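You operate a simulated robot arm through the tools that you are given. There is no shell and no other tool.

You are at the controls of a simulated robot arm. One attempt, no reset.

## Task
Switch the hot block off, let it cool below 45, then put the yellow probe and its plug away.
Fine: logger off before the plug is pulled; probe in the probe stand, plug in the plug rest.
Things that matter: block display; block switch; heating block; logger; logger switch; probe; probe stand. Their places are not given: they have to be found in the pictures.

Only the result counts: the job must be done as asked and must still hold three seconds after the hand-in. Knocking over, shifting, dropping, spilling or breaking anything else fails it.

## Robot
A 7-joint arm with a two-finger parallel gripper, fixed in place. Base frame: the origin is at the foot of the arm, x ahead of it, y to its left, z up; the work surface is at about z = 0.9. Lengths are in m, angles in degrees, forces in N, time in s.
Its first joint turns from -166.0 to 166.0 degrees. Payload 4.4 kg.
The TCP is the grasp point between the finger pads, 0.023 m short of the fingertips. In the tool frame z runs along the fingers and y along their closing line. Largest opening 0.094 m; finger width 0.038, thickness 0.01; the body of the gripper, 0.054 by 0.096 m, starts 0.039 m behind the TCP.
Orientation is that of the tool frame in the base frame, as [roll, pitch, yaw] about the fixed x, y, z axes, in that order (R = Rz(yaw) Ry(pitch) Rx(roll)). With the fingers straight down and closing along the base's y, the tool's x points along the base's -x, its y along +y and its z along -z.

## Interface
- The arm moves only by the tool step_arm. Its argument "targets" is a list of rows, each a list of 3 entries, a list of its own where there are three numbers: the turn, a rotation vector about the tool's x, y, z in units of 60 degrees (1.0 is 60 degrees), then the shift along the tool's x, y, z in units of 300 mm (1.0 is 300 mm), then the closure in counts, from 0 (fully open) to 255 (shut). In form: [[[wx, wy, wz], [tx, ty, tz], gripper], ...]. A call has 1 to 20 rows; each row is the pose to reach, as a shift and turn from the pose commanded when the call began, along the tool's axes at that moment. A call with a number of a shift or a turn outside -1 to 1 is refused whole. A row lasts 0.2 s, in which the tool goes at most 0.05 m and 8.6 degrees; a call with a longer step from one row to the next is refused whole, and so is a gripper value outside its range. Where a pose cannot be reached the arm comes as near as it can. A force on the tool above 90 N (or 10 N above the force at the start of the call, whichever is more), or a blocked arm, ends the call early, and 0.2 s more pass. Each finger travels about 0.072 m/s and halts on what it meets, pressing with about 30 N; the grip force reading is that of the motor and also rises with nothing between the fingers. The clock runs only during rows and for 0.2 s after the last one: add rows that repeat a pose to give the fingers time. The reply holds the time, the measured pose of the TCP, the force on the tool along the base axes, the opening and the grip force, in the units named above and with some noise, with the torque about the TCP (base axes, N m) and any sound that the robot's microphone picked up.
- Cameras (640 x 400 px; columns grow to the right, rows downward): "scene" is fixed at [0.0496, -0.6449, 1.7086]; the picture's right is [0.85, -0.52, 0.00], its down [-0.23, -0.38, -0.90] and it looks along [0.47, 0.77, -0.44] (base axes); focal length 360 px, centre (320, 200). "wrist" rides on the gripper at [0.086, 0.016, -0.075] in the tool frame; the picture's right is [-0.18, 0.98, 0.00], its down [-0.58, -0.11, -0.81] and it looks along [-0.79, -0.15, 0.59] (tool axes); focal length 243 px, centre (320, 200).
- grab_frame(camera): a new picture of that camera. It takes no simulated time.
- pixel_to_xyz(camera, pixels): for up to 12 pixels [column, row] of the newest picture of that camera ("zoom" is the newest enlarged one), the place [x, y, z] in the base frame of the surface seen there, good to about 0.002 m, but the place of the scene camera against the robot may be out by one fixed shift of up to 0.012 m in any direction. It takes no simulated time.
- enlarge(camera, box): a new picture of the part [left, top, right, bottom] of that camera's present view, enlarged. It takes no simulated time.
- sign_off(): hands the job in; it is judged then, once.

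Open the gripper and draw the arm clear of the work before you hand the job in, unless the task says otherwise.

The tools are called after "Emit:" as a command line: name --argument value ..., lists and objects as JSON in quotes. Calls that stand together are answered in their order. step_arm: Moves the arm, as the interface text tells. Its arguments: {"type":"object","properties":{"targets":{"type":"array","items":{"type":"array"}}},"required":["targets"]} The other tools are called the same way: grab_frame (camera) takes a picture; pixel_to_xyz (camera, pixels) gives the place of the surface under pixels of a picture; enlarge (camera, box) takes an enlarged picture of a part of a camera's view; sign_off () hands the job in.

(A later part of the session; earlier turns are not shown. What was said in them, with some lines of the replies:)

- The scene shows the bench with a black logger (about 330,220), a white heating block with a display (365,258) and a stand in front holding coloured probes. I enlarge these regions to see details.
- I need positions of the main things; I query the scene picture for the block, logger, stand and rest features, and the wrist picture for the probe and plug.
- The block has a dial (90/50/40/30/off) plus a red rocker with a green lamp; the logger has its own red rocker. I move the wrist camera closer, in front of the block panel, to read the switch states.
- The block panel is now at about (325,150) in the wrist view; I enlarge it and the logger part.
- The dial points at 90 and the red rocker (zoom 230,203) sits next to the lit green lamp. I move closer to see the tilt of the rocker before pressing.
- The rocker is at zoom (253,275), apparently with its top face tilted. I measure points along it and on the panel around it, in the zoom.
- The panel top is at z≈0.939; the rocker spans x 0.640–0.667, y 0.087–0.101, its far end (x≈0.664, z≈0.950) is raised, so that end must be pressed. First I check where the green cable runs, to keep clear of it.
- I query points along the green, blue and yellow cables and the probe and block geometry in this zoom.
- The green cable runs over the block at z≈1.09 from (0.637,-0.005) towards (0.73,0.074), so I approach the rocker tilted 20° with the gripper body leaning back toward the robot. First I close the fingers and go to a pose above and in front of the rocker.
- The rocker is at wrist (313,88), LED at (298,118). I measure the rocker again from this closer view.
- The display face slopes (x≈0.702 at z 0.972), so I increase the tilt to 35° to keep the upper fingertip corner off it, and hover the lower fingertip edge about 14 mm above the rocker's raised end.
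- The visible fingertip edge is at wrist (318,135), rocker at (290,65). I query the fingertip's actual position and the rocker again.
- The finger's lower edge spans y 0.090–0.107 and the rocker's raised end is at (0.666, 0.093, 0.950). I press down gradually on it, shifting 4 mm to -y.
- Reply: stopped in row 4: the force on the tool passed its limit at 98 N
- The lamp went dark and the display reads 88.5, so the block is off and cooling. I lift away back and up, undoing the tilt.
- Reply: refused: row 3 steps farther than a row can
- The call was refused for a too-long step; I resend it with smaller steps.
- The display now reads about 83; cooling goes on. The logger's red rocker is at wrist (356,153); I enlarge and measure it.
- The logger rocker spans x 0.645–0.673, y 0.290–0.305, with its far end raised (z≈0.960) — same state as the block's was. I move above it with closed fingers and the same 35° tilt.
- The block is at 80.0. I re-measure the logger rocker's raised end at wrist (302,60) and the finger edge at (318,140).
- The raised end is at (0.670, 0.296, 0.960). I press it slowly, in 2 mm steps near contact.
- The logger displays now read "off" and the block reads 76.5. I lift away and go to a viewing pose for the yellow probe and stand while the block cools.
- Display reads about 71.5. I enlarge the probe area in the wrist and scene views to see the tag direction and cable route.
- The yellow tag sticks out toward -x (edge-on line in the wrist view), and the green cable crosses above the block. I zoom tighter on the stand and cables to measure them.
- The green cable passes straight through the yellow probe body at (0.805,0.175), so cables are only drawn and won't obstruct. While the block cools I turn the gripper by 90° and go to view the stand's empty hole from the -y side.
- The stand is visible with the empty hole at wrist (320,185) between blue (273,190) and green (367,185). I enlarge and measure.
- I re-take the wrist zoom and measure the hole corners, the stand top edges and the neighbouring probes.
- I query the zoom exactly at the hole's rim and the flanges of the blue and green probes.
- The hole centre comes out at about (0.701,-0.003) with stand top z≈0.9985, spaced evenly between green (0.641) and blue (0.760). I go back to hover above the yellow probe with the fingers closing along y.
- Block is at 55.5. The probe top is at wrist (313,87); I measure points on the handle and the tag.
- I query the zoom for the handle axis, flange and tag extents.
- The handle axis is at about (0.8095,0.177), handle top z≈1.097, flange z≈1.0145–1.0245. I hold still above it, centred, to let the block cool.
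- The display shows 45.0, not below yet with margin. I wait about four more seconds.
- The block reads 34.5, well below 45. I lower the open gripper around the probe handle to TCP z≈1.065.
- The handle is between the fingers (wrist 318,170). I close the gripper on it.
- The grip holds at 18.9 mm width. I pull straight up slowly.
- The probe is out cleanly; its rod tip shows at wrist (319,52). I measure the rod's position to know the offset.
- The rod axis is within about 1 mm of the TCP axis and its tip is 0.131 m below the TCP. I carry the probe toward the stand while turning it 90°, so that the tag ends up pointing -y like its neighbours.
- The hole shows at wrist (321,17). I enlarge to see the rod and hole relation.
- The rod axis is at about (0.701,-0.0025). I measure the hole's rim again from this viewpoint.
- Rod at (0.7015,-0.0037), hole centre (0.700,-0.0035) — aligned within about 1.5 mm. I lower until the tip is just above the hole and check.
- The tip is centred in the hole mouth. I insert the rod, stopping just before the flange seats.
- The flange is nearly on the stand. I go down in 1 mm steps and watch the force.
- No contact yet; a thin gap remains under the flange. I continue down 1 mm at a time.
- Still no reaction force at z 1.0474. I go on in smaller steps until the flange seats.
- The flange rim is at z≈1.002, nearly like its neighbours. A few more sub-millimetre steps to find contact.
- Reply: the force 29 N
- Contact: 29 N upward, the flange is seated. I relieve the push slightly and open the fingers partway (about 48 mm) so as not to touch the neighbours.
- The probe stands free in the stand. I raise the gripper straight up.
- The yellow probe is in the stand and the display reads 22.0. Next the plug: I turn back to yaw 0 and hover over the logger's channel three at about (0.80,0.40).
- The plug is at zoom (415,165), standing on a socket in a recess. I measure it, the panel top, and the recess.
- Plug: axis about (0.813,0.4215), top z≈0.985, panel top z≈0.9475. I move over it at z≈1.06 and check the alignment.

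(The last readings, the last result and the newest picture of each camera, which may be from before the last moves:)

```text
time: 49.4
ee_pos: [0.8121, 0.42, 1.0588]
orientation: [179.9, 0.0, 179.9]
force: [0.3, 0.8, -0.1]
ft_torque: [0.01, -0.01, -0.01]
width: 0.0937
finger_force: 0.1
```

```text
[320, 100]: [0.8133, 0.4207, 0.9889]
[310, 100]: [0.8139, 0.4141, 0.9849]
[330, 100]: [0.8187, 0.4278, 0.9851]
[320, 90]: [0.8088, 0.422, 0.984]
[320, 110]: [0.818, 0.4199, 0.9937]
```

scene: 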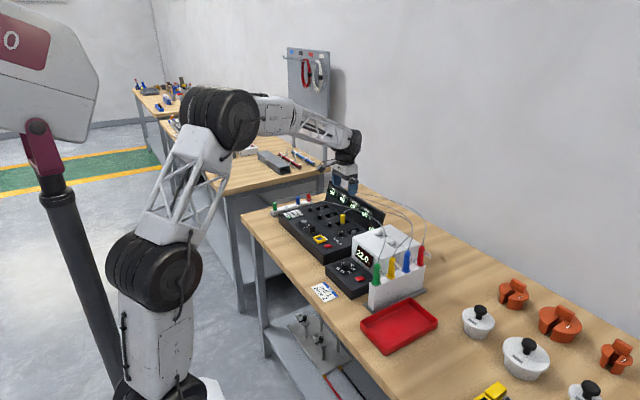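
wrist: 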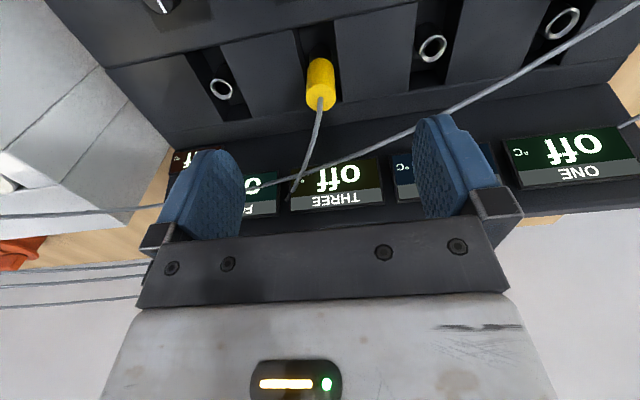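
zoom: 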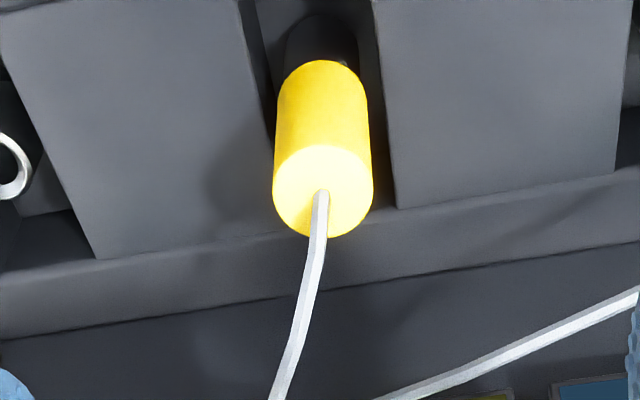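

The plug is centred under the gripper (zoom 322,190 on column 320). I lower to TCP z≈0.977, fingertips about 6 mm above the panel.

Emit:
step_arm --targets '[[[0, 0, 0], [0, 0, 0.08], 0], [[0, 0, 0], [0, 0, 0.16], 0], [[0, 0, 0], [0, 0, 0.22], 0], [[0, 0, 0], [0, 0, 0.255], 0], [[0, 0, 0], [0, 0, 0.2735], 0], [[0, 0, 0], [0, 0, 0.2735], 0]]'

Emit:
grab_frame --camera "wrist"

Emit:
enlarge --camera "scene" --box '[300, 170, 400, 260]'

```text
time: 50.8
ee_pos: [0.8113, 0.4192, 0.9789]
orientation: [179.9, 0.0, 179.9]
force: [-0.1, 0.0, -0.1]
ft_torque: [-0.01, 0.0, -0.03]
width: 0.0939
finger_force: 0.0
```

```text
taken
```

wrist: 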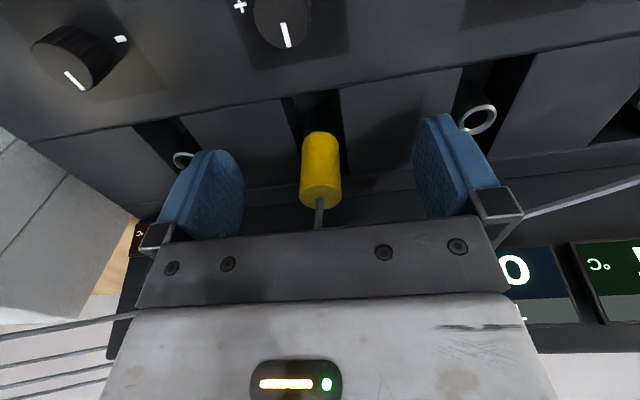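

```text
4.44 times, centred on (350, 215) of scene
```

zoom: 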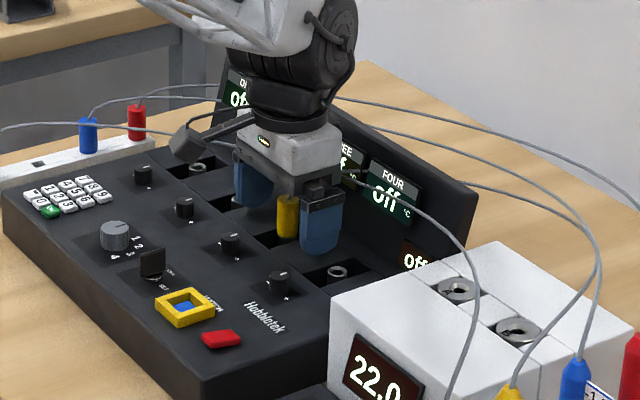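

The plug is between the fingers. I close the gripper on it.

Emit:
step_arm --targets '[[[0, 0, 0], [0, 0, 0], 255], [[0, 0, 0], [0, 0, 0], 255], [[0, 0, 0], [0, 0, 0], 255], [[0, 0, 0], [0, 0, 0], 255], [[0, 0, 0], [0, 0, 0], 255]]'

Emit:
grab_frame --camera "wrist"

```text
time: 52.0
ee_pos: [0.8117, 0.4207, 0.9793]
orientation: [179.9, -0.1, 179.9]
force: [0.3, -3.0, 0.3]
ft_torque: [-0.06, 0.01, -0.04]
width: 0.0184
finger_force: 29.4
```

```text
taken
```

wrist: 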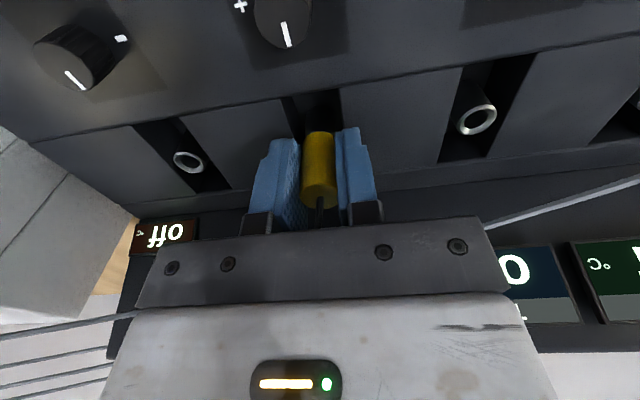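

Grip at 18.4 mm. I pull the plug straight up, slowly first.

Emit:
step_arm --targets '[[[0, 0, 0], [0, 0, -0.01], 255], [[0, 0, 0], [0, 0, -0.03], 255], [[0, 0, 0], [0, 0, -0.07], 255], [[0, 0, 0], [0, 0, -0.14], 255], [[0, 0, 0], [0, 0, -0.24], 255], [[0, 0, 0], [0, 0, -0.34], 255], [[0, 0, 0], [0, 0, -0.44], 255], [[0, 0, 0], [0, 0, -0.44], 255]]'

Emit:
grab_frame --camera "wrist"

Emit:
enlarge --camera "wrist" --box '[260, 30, 380, 150]'

Emit:
grab_frame --camera "scene"

```text
time: 53.8
ee_pos: [0.8107, 0.4189, 1.1127]
orientation: [179.9, 0.0, -179.9]
force: [0.8, -0.2, -0.9]
ft_torque: [-0.02, -0.01, 0.04]
width: 0.0185
finger_force: 30.1
```

```text
taken
```

wrist: 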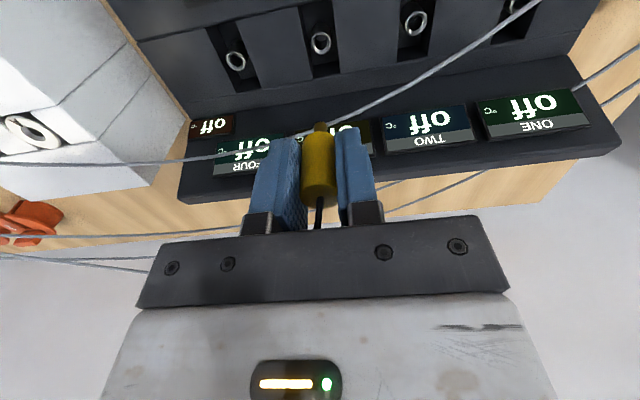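

```text
3.33 times, centred on (320, 90) of wrist
```

zoom: 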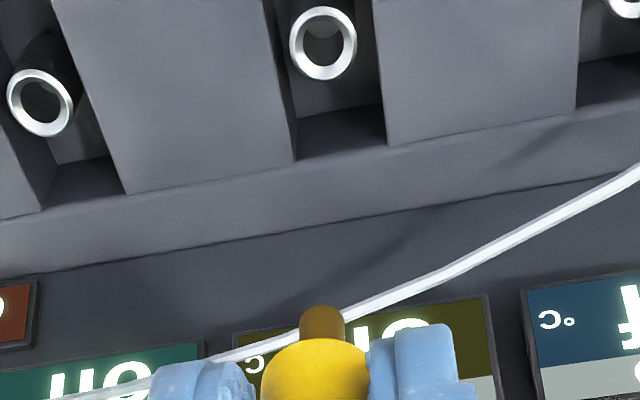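

```text
taken
```

scene: 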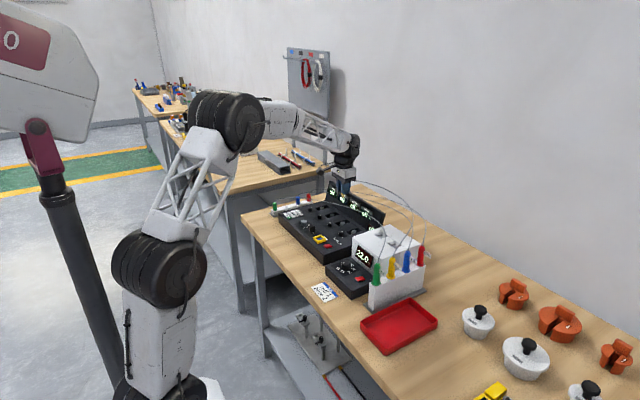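

The plug is out, with a short brass pin under it (zoom 322,322). Now I look at the plug rest in the scene view.

Emit:
enlarge --camera "scene" --box '[260, 180, 330, 230]'

Emit:
pixel_to_xyz --camera "zoom" --pixels '[[320, 190], [135, 210], [338, 160], [448, 135]]'

```text
8.00 times, centred on (295, 205) of scene
```

zoom: 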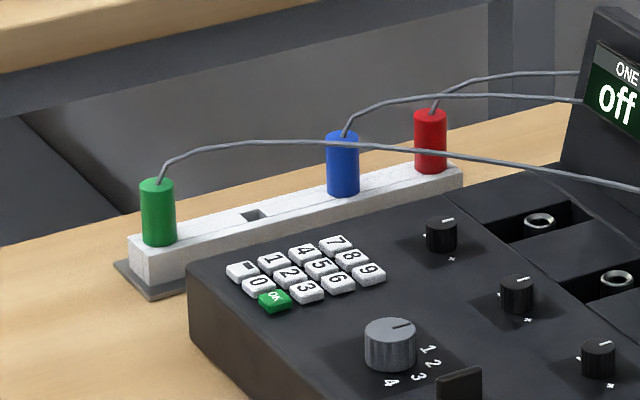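

```text
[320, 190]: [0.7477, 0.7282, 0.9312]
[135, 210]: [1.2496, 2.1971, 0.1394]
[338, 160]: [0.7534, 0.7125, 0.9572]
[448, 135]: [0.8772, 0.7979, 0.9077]
```

The empty hole is at zoom (257,214) between green and blue. I measure around it.

Emit:
pixel_to_xyz --camera "zoom" --pixels '[[236, 217], [282, 213], [257, 206], [257, 225], [158, 215], [343, 165], [430, 140], [200, 235], [300, 208], [140, 245], [450, 170], [257, 214]]'

```text
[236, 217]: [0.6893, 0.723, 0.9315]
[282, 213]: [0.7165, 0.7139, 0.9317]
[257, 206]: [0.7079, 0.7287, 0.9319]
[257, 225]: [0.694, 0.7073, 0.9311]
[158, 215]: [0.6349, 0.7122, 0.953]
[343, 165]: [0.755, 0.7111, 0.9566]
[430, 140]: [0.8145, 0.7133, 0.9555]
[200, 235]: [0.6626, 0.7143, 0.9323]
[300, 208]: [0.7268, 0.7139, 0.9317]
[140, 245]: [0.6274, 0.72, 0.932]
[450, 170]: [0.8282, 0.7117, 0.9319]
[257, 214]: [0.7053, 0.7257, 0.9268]
```

The rest's hole is near (0.70,0.71) with top z≈0.92 after the scene offset. I check the logger's left edge, for finger clearance beside the rest.

Emit:
pixel_to_xyz --camera "zoom" --pixels '[[195, 275], [230, 258], [300, 233], [400, 203], [450, 190], [500, 178], [175, 268], [250, 245], [340, 215], [430, 185], [235, 245], [120, 262]]'

```text
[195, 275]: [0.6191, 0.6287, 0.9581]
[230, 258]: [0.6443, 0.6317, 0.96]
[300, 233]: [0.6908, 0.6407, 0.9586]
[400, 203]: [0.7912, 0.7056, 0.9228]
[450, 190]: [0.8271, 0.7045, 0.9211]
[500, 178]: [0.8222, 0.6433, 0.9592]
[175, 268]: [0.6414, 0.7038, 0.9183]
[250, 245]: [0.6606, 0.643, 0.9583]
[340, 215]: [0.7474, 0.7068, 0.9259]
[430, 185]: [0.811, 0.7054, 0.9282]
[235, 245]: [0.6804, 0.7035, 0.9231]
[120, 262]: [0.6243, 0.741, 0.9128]
```

There are about 6 cm between logger and rest, so clearance is fine. I carry the plug over to above the rest at z≈1.06, turning to yaw 45° for the best reach.

Emit:
step_arm --targets '[[[0, 0, -0.08], [0.041, 0.107, 0], 255], [[0, 0, -0.17], [0.083, 0.215, 0], 255], [[0, 0, -0.25], [0.124, 0.322, 0], 255], [[0, 0, -0.33], [0.165, 0.43, 0.02], 255], [[0, 0, -0.42], [0.207, 0.537, 0.05], 255], [[0, 0, -0.5], [0.248, 0.645, 0.08], 255], [[0, 0, -0.58], [0.289, 0.752, 0.11], 255], [[0, 0, -0.67], [0.331, 0.86, 0.14], 255], [[0, 0, -0.75], [0.372, 0.967, 0.167], 255], [[0, 0, -0.75], [0.372, 0.967, 0.167], 255]]'

Emit:
grab_frame --camera "wrist"

Emit:
grab_frame --camera "scene"

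```text
time: 56.0
ee_pos: [0.6994, 0.7097, 1.062]
orientation: [179.9, 0.1, -134.9]
force: [0.5, 0.3, -0.7]
ft_torque: [0.02, -0.05, 0.0]
width: 0.0182
finger_force: 29.3
```

```text
taken
```

wrist: 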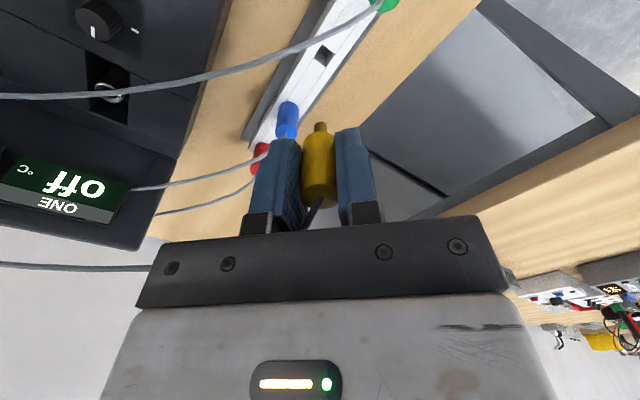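

```text
taken
```

scene: 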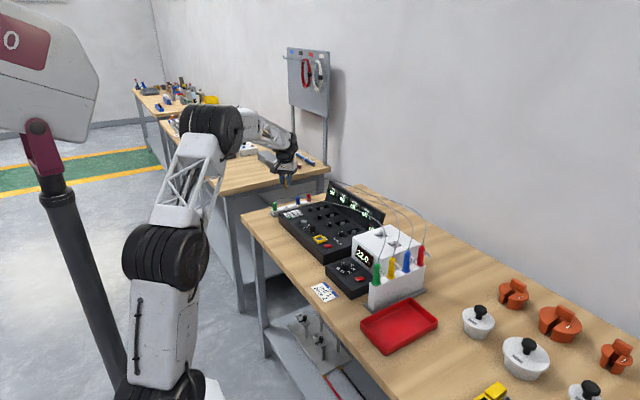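

The pose was reached. The rest's hole is at wrist (324,56) and the plug pin at (320,127); I enlarge and measure.

Emit:
enlarge --camera "wrist" --box '[270, 20, 390, 140]'

Emit:
pixel_to_xyz --camera "zoom" --pixels '[[290, 125], [335, 125], [310, 95], [312, 145], [278, 130], [345, 110], [320, 80], [300, 155], [318, 350], [310, 120], [380, 60], [230, 200]]'

```text
3.33 times, centred on (330, 80) of wrist
```

zoom: 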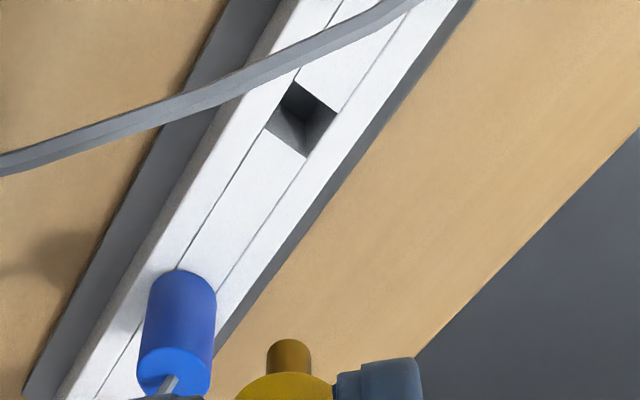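

```text
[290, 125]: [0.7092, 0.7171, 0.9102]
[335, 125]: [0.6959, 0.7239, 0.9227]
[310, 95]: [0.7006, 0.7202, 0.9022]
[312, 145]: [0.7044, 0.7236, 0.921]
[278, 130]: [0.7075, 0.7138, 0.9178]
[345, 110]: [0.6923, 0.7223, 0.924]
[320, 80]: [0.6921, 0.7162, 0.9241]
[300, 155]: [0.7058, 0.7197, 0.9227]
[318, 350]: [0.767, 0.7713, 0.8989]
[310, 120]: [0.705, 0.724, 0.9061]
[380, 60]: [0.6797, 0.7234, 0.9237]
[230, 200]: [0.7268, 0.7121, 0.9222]
```

I query just outside the four corners of the hole, plus the pin.

Emit:
pixel_to_xyz --camera "zoom" --pixels '[[262, 123], [297, 78], [340, 111], [307, 161], [280, 98], [320, 90], [324, 136], [284, 144], [290, 350], [290, 365], [275, 355], [305, 355]]'

```text
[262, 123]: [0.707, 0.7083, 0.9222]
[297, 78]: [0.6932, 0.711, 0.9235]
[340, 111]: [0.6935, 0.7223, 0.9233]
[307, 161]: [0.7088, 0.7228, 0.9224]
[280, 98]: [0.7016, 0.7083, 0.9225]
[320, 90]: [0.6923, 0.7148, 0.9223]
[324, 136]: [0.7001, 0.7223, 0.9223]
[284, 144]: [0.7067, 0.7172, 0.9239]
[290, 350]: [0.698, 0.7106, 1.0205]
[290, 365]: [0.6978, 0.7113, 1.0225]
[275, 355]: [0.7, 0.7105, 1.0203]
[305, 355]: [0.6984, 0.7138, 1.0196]
```

Hole centre ≈(0.7003,0.7155), z 0.923; pin axis ≈(0.701,0.713), pin tip 0.0425 below the TCP. I correct by about 3 mm and lower until the pin is just above the hole.

Emit:
step_arm --targets '[[[0, 0, 0], [-0.005, 0.008, 0.08], 255], [[0, 0, 0], [-0.005, 0.008, 0.16], 255], [[0, 0, 0], [-0.005, 0.008, 0.23], 255], [[0, 0, 0], [-0.005, 0.008, 0.27], 255], [[0, 0, 0], [-0.005, 0.008, 0.27], 255]]'

Emit:
grab_frame --camera "wrist"

Emit:
enlarge --camera "wrist" --box '[260, 60, 380, 180]'

Emit:
enlarge --camera "scene" --box '[250, 165, 330, 225]'

```text
time: 57.2
ee_pos: [0.7004, 0.7125, 0.9808]
orientation: [179.9, 0.0, -135.0]
force: [0.1, 0.7, -0.7]
ft_torque: [0.06, 0.0, 0.02]
width: 0.0182
finger_force: 30.3
```

```text
taken
```

wrist: 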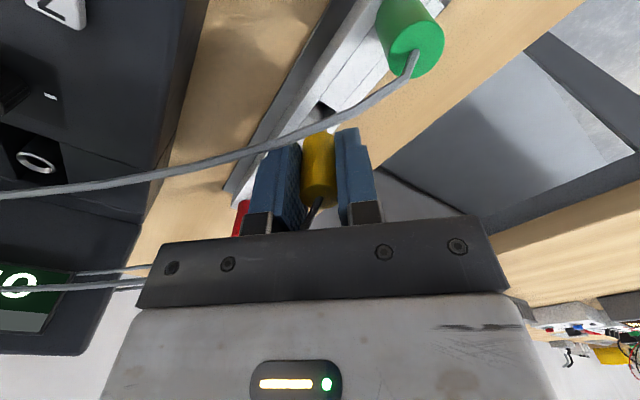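

```text
3.33 times, centred on (320, 120) of wrist
```

zoom: 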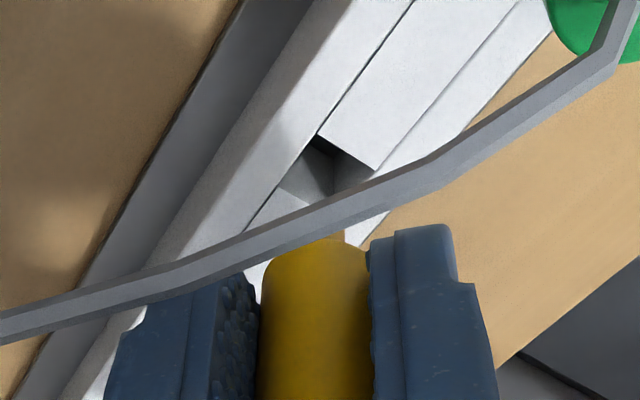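

```text
6.67 times, centred on (290, 195) of scene
```

zoom: 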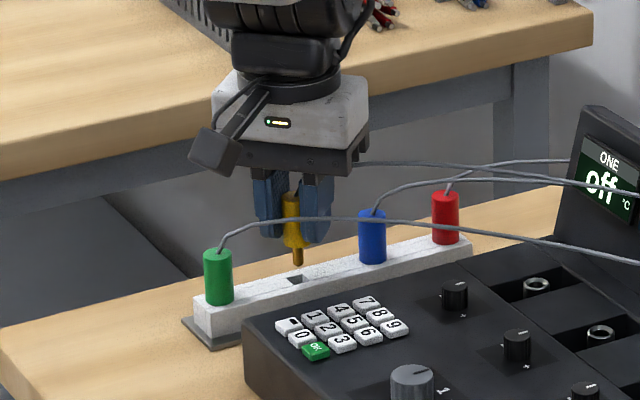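

In the scene zoom the pin is just above the hole. I zoom in further on both to compare their positions.

Emit:
enlarge --camera "scene" --box '[278, 190, 310, 215]'

```text
16.00 times, centred on (294, 202) of scene
```

zoom: 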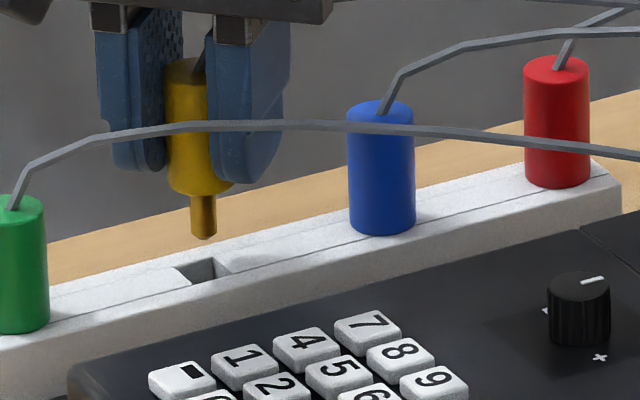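

Emit:
pixel_to_xyz --camera "zoom" --pixels '[[204, 230], [203, 215], [195, 180], [172, 266], [190, 286], [235, 272], [214, 258], [380, 225], [20, 325], [380, 180], [20, 260], [560, 180]]'

```text
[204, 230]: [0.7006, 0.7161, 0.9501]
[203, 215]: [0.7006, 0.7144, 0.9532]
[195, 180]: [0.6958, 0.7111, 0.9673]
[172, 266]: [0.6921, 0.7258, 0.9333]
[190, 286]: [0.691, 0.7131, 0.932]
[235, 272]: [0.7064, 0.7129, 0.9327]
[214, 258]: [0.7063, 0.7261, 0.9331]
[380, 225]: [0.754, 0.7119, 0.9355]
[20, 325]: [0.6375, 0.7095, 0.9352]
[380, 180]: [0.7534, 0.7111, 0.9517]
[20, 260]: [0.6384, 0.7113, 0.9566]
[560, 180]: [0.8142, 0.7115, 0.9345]
```

By the scene, the pin is about 2–3 mm to +x of the hole centre; I cross-check with the wrist view's visible hole corners.

Emit:
enlarge --camera "wrist" --box '[300, 80, 360, 140]'

Emit:
pixel_to_xyz --camera "zoom" --pixels '[[305, 175], [425, 245], [222, 280], [400, 215], [265, 230], [340, 185], [375, 355], [365, 345], [385, 345], [250, 265]]'

```text
6.67 times, centred on (330, 110) of wrist
```

zoom: 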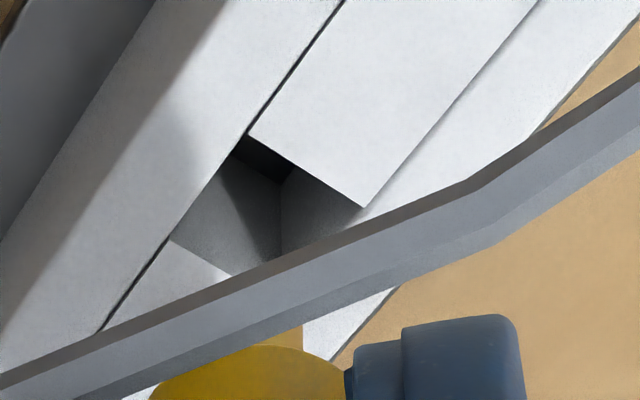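

```text
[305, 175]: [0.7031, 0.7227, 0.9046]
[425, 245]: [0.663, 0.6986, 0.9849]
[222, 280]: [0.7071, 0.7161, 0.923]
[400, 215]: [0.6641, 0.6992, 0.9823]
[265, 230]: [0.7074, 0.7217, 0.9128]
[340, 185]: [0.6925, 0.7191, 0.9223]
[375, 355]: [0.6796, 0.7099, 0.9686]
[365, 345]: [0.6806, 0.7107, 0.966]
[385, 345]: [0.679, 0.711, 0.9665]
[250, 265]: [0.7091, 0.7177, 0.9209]
```

I query the three visible corners precisely.

Emit:
pixel_to_xyz --camera "zoom" --pixels '[[241, 127], [250, 130], [362, 204], [372, 200], [164, 240], [172, 246], [150, 255], [205, 185], [300, 165], [350, 198], [225, 270], [290, 345]]'

```text
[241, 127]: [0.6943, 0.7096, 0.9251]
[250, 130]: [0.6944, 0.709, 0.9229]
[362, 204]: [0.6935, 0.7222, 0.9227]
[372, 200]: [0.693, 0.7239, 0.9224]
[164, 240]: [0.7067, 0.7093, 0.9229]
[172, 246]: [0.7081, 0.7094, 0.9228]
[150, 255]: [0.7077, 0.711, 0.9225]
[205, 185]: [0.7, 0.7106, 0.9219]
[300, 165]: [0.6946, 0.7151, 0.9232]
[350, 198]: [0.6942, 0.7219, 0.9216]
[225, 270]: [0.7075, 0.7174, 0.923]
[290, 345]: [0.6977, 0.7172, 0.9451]
```

By the wrist view, the hole centre is (0.7006,0.716) and the pin is within ~1 mm of it. I nudge 1 mm to -x and lower carefully into the hole.

Emit:
step_arm --targets '[[[0, 0, 0], [0.0024, 0.0024, 0.02], 255], [[0, 0, 0], [0.0024, 0.0024, 0.04], 255], [[0, 0, 0], [0.0024, 0.0024, 0.055], 255], [[0, 0, 0], [0.0024, 0.0024, 0.07], 255], [[0, 0, 0], [0.0024, 0.0024, 0.07], 255]]'

Emit:
enlarge --camera "scene" --box '[278, 190, 310, 215]'

Emit:
enlarge --camera "wrist" --box '[260, 60, 380, 180]'

```text
time: 58.4
ee_pos: [0.6993, 0.7125, 0.9599]
orientation: [179.9, 0.0, -135.0]
force: [-0.1, -0.5, 0.2]
ft_torque: [0.01, 0.02, 0.0]
width: 0.0184
finger_force: 29.9
```

```text
16.00 times, centred on (294, 202) of scene
```

zoom: 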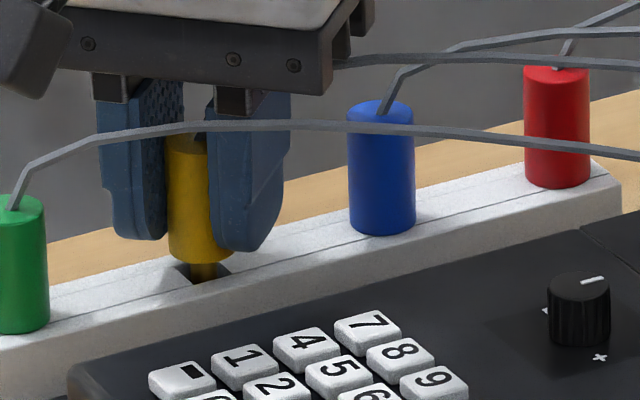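

```text
3.33 times, centred on (320, 120) of wrist
```

zoom: 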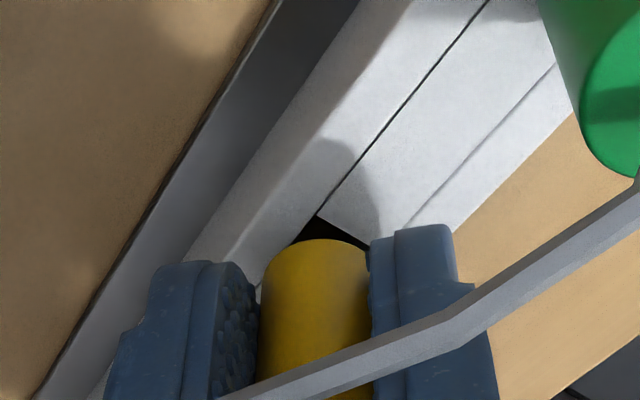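

The pin is in the hole with no contact force. I lower further in small steps, watching for the seating force.

Emit:
step_arm --targets '[[[0, 0, 0], [0, 0, 0.006], 255], [[0, 0, 0], [0, 0, 0.012], 255], [[0, 0, 0], [0, 0, 0.018], 255], [[0, 0, 0], [0, 0, 0.022], 255], [[0, 0, 0], [0, 0, 0.026], 255], [[0, 0, 0], [0, 0, 0.026], 255]]'

Emit:
enlarge --camera "scene" --box '[278, 190, 310, 215]'

Emit:
enlarge --camera "wrist" --box '[260, 60, 380, 180]'

```text
time: 59.8
ee_pos: [0.6974, 0.7132, 0.952]
orientation: [179.9, 0.1, -135.0]
force: [0.8, -1.2, 6.4]
ft_torque: [-0.04, -0.06, 0.01]
width: 0.0183
finger_force: 30.2
```

```text
16.00 times, centred on (294, 202) of scene
```

zoom: 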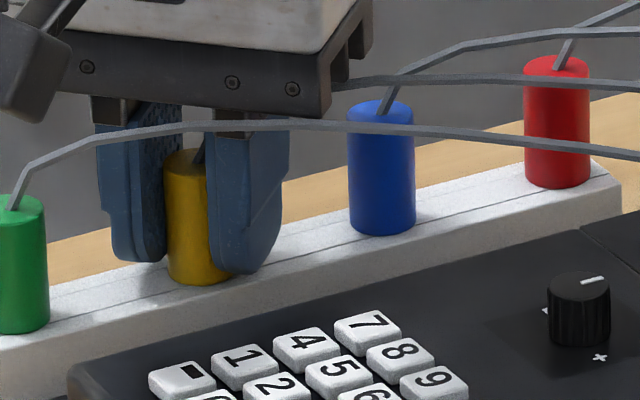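

```text
3.33 times, centred on (320, 120) of wrist
```

zoom: 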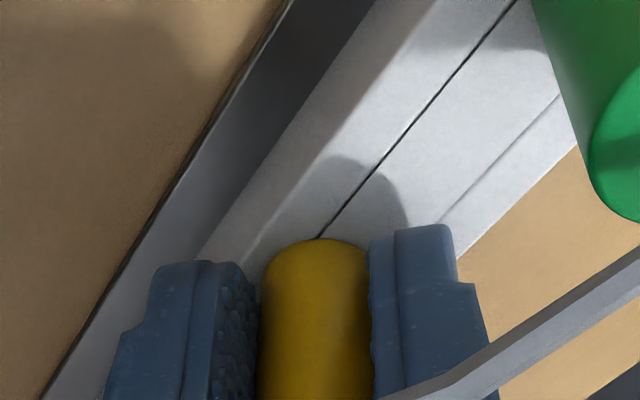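

6.4 N upward: the plug has just touched the rest. One more half-millimetre step to confirm it is seated.

Emit:
step_arm --targets '[[[0, 0, 0], [0, 0, 0.002], 255], [[0, 0, 0], [0, 0, 0.002], 255]]'

```text
time: 60.4
ee_pos: [0.6983, 0.7131, 0.9525]
orientation: [179.9, 0.1, -135.0]
force: [-1.0, -2.1, 15.4]
ft_torque: [-0.07, 0.03, 0.03]
width: 0.0183
finger_force: 29.8
```

Force rose to 15 N, so it is seated. I relieve it slightly and open the fingers partway.

Emit:
step_arm --targets '[[[0, 0, 0], [0, 0, -0.0015], 255], [[0, 0, 0], [0, 0, -0.002], 200], [[0, 0, 0], [0, 0, -0.002], 130], [[0, 0, 0], [0, 0, -0.002], 130], [[0, 0, 0], [0, 0, -0.002], 130]]'

Emit:
enlarge --camera "scene" --box '[278, 190, 310, 215]'

Emit:
grab_frame --camera "wrist"

```text
time: 61.6
ee_pos: [0.6973, 0.7126, 0.9532]
orientation: [179.9, 0.1, -135.0]
force: [-0.6, 0.4, -0.7]
ft_torque: [-0.03, 0.02, 0.03]
width: 0.0459
finger_force: 0.1
```

```text
16.00 times, centred on (294, 202) of scene
```

zoom: 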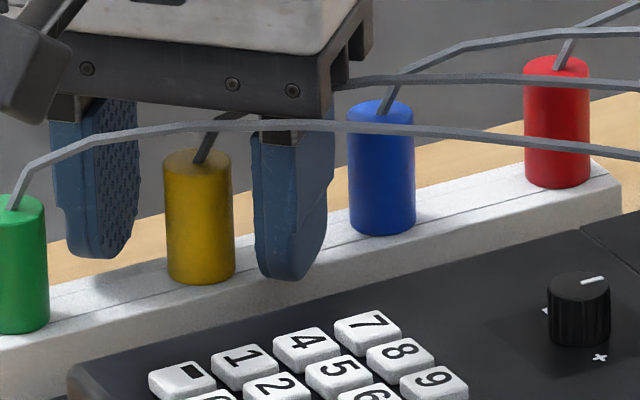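

```text
taken
```

wrist: 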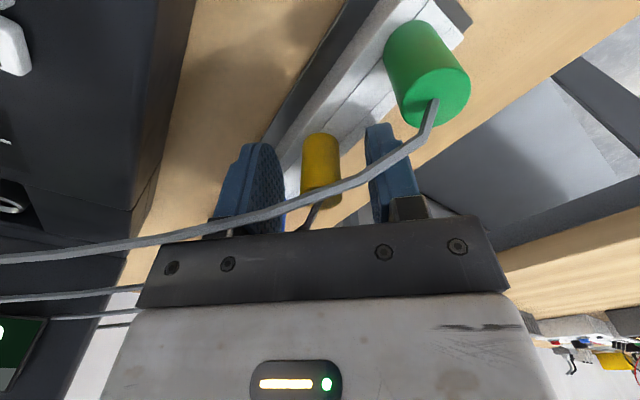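

The plug stands free in the rest. I raise straight up, then draw the arm back from the work.

Emit:
step_arm --targets '[[[0, 0, 0], [0, 0, -0.05], 130], [[0, 0, 0], [0, 0, -0.15], 130], [[0, 0, 0], [0, 0, -0.3], 130], [[0, 0, 0], [0, 0, -0.45], 130], [[0, 0, 0], [0, 0, -0.6], 60], [[0, 0, 0], [0.12, 0, -0.7], 0], [[0, 0, 0], [0.27, 0, -0.75], 0], [[0, 0, 0], [0.42, 0, -0.8], 0], [[0, 0, 0], [0.57, 0, -0.85], 0], [[0, 0, 0], [0.72, 0, -0.85], 0], [[0, 0, 0], [0.72, 0, -0.85], 0]]'

Emit:
grab_frame --camera "scene"

Emit:
enlarge --camera "scene" --box '[260, 170, 440, 310]'

Emit:
enlarge --camera "scene" --box '[265, 180, 345, 240]'

Emit:
enlarge --camera "scene" --box '[330, 215, 440, 310]'

```text
time: 64.0
ee_pos: [0.5436, 0.5559, 1.2063]
orientation: [179.9, 0.2, -135.1]
force: [0.6, -0.2, 0.0]
ft_torque: [-0.01, -0.01, 0.0]
width: 0.0939
finger_force: 0.0
```

```text
taken
```

scene: 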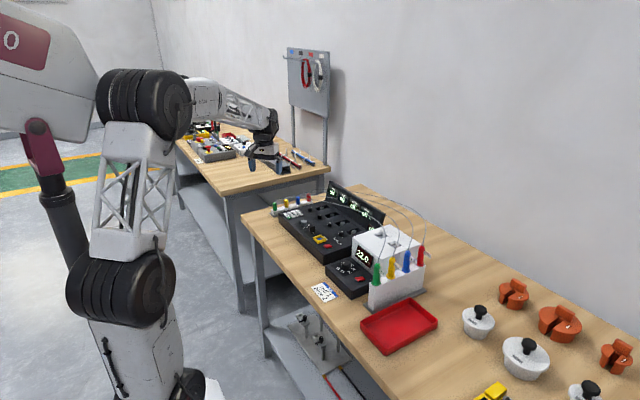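

```text
2.86 times, centred on (350, 240) of scene
```

zoom: 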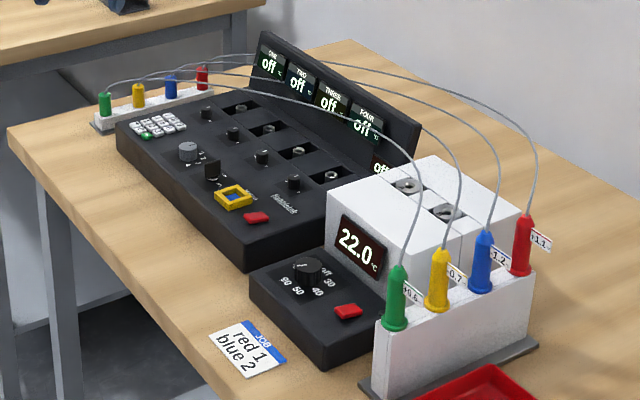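

```text
6.67 times, centred on (305, 210) of scene
```

zoom: 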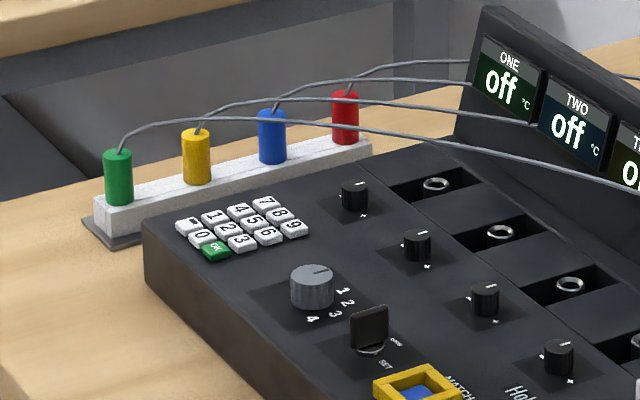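

```text
4.21 times, centred on (385, 262) of scene
```

zoom: 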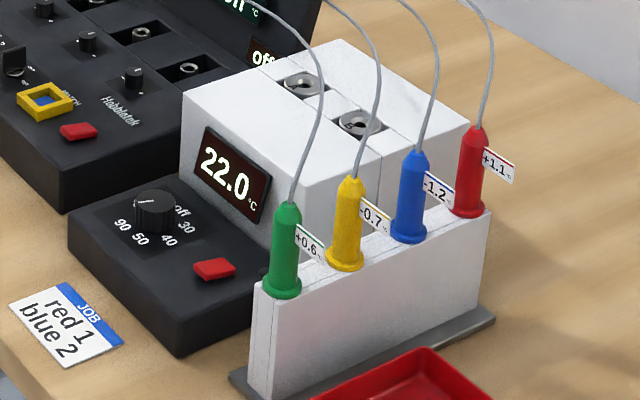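

Final check: block switch lamp dark with display 22.0, all logger displays "off", yellow probe upright in the stand at (391,267) and yellow plug upright in the rest at (285,203). The arm is clear with the gripper open, so I hand in.

Emit:
sign_off

```text
The job is handed in.
```

I finished the job and handed it in. The hand-in reply only said it was received, so I don't know yet how it was judged.

- **Heating block:** I switched it off at its red switch and the lamp went dark. The display had dropped to 34.5 before I went for the probe and read 22.0 at the end. The dial still points at 90.
- **Logger:** I switched it off at its own red switch before pulling the plug. All its displays read "off".
- **Probe:** The yellow probe is seated upright in the empty slot of the probe stand, between green and blue.
- **Plug:** The yellow plug is seated upright in the empty slot of the plug rest, also between green and blue.

Pressing the block's switch peaked at 98 N, which stopped that move early. Nothing looked shifted or knocked over in the final pictures. The gripper is open and the arm is drawn clear of the work.
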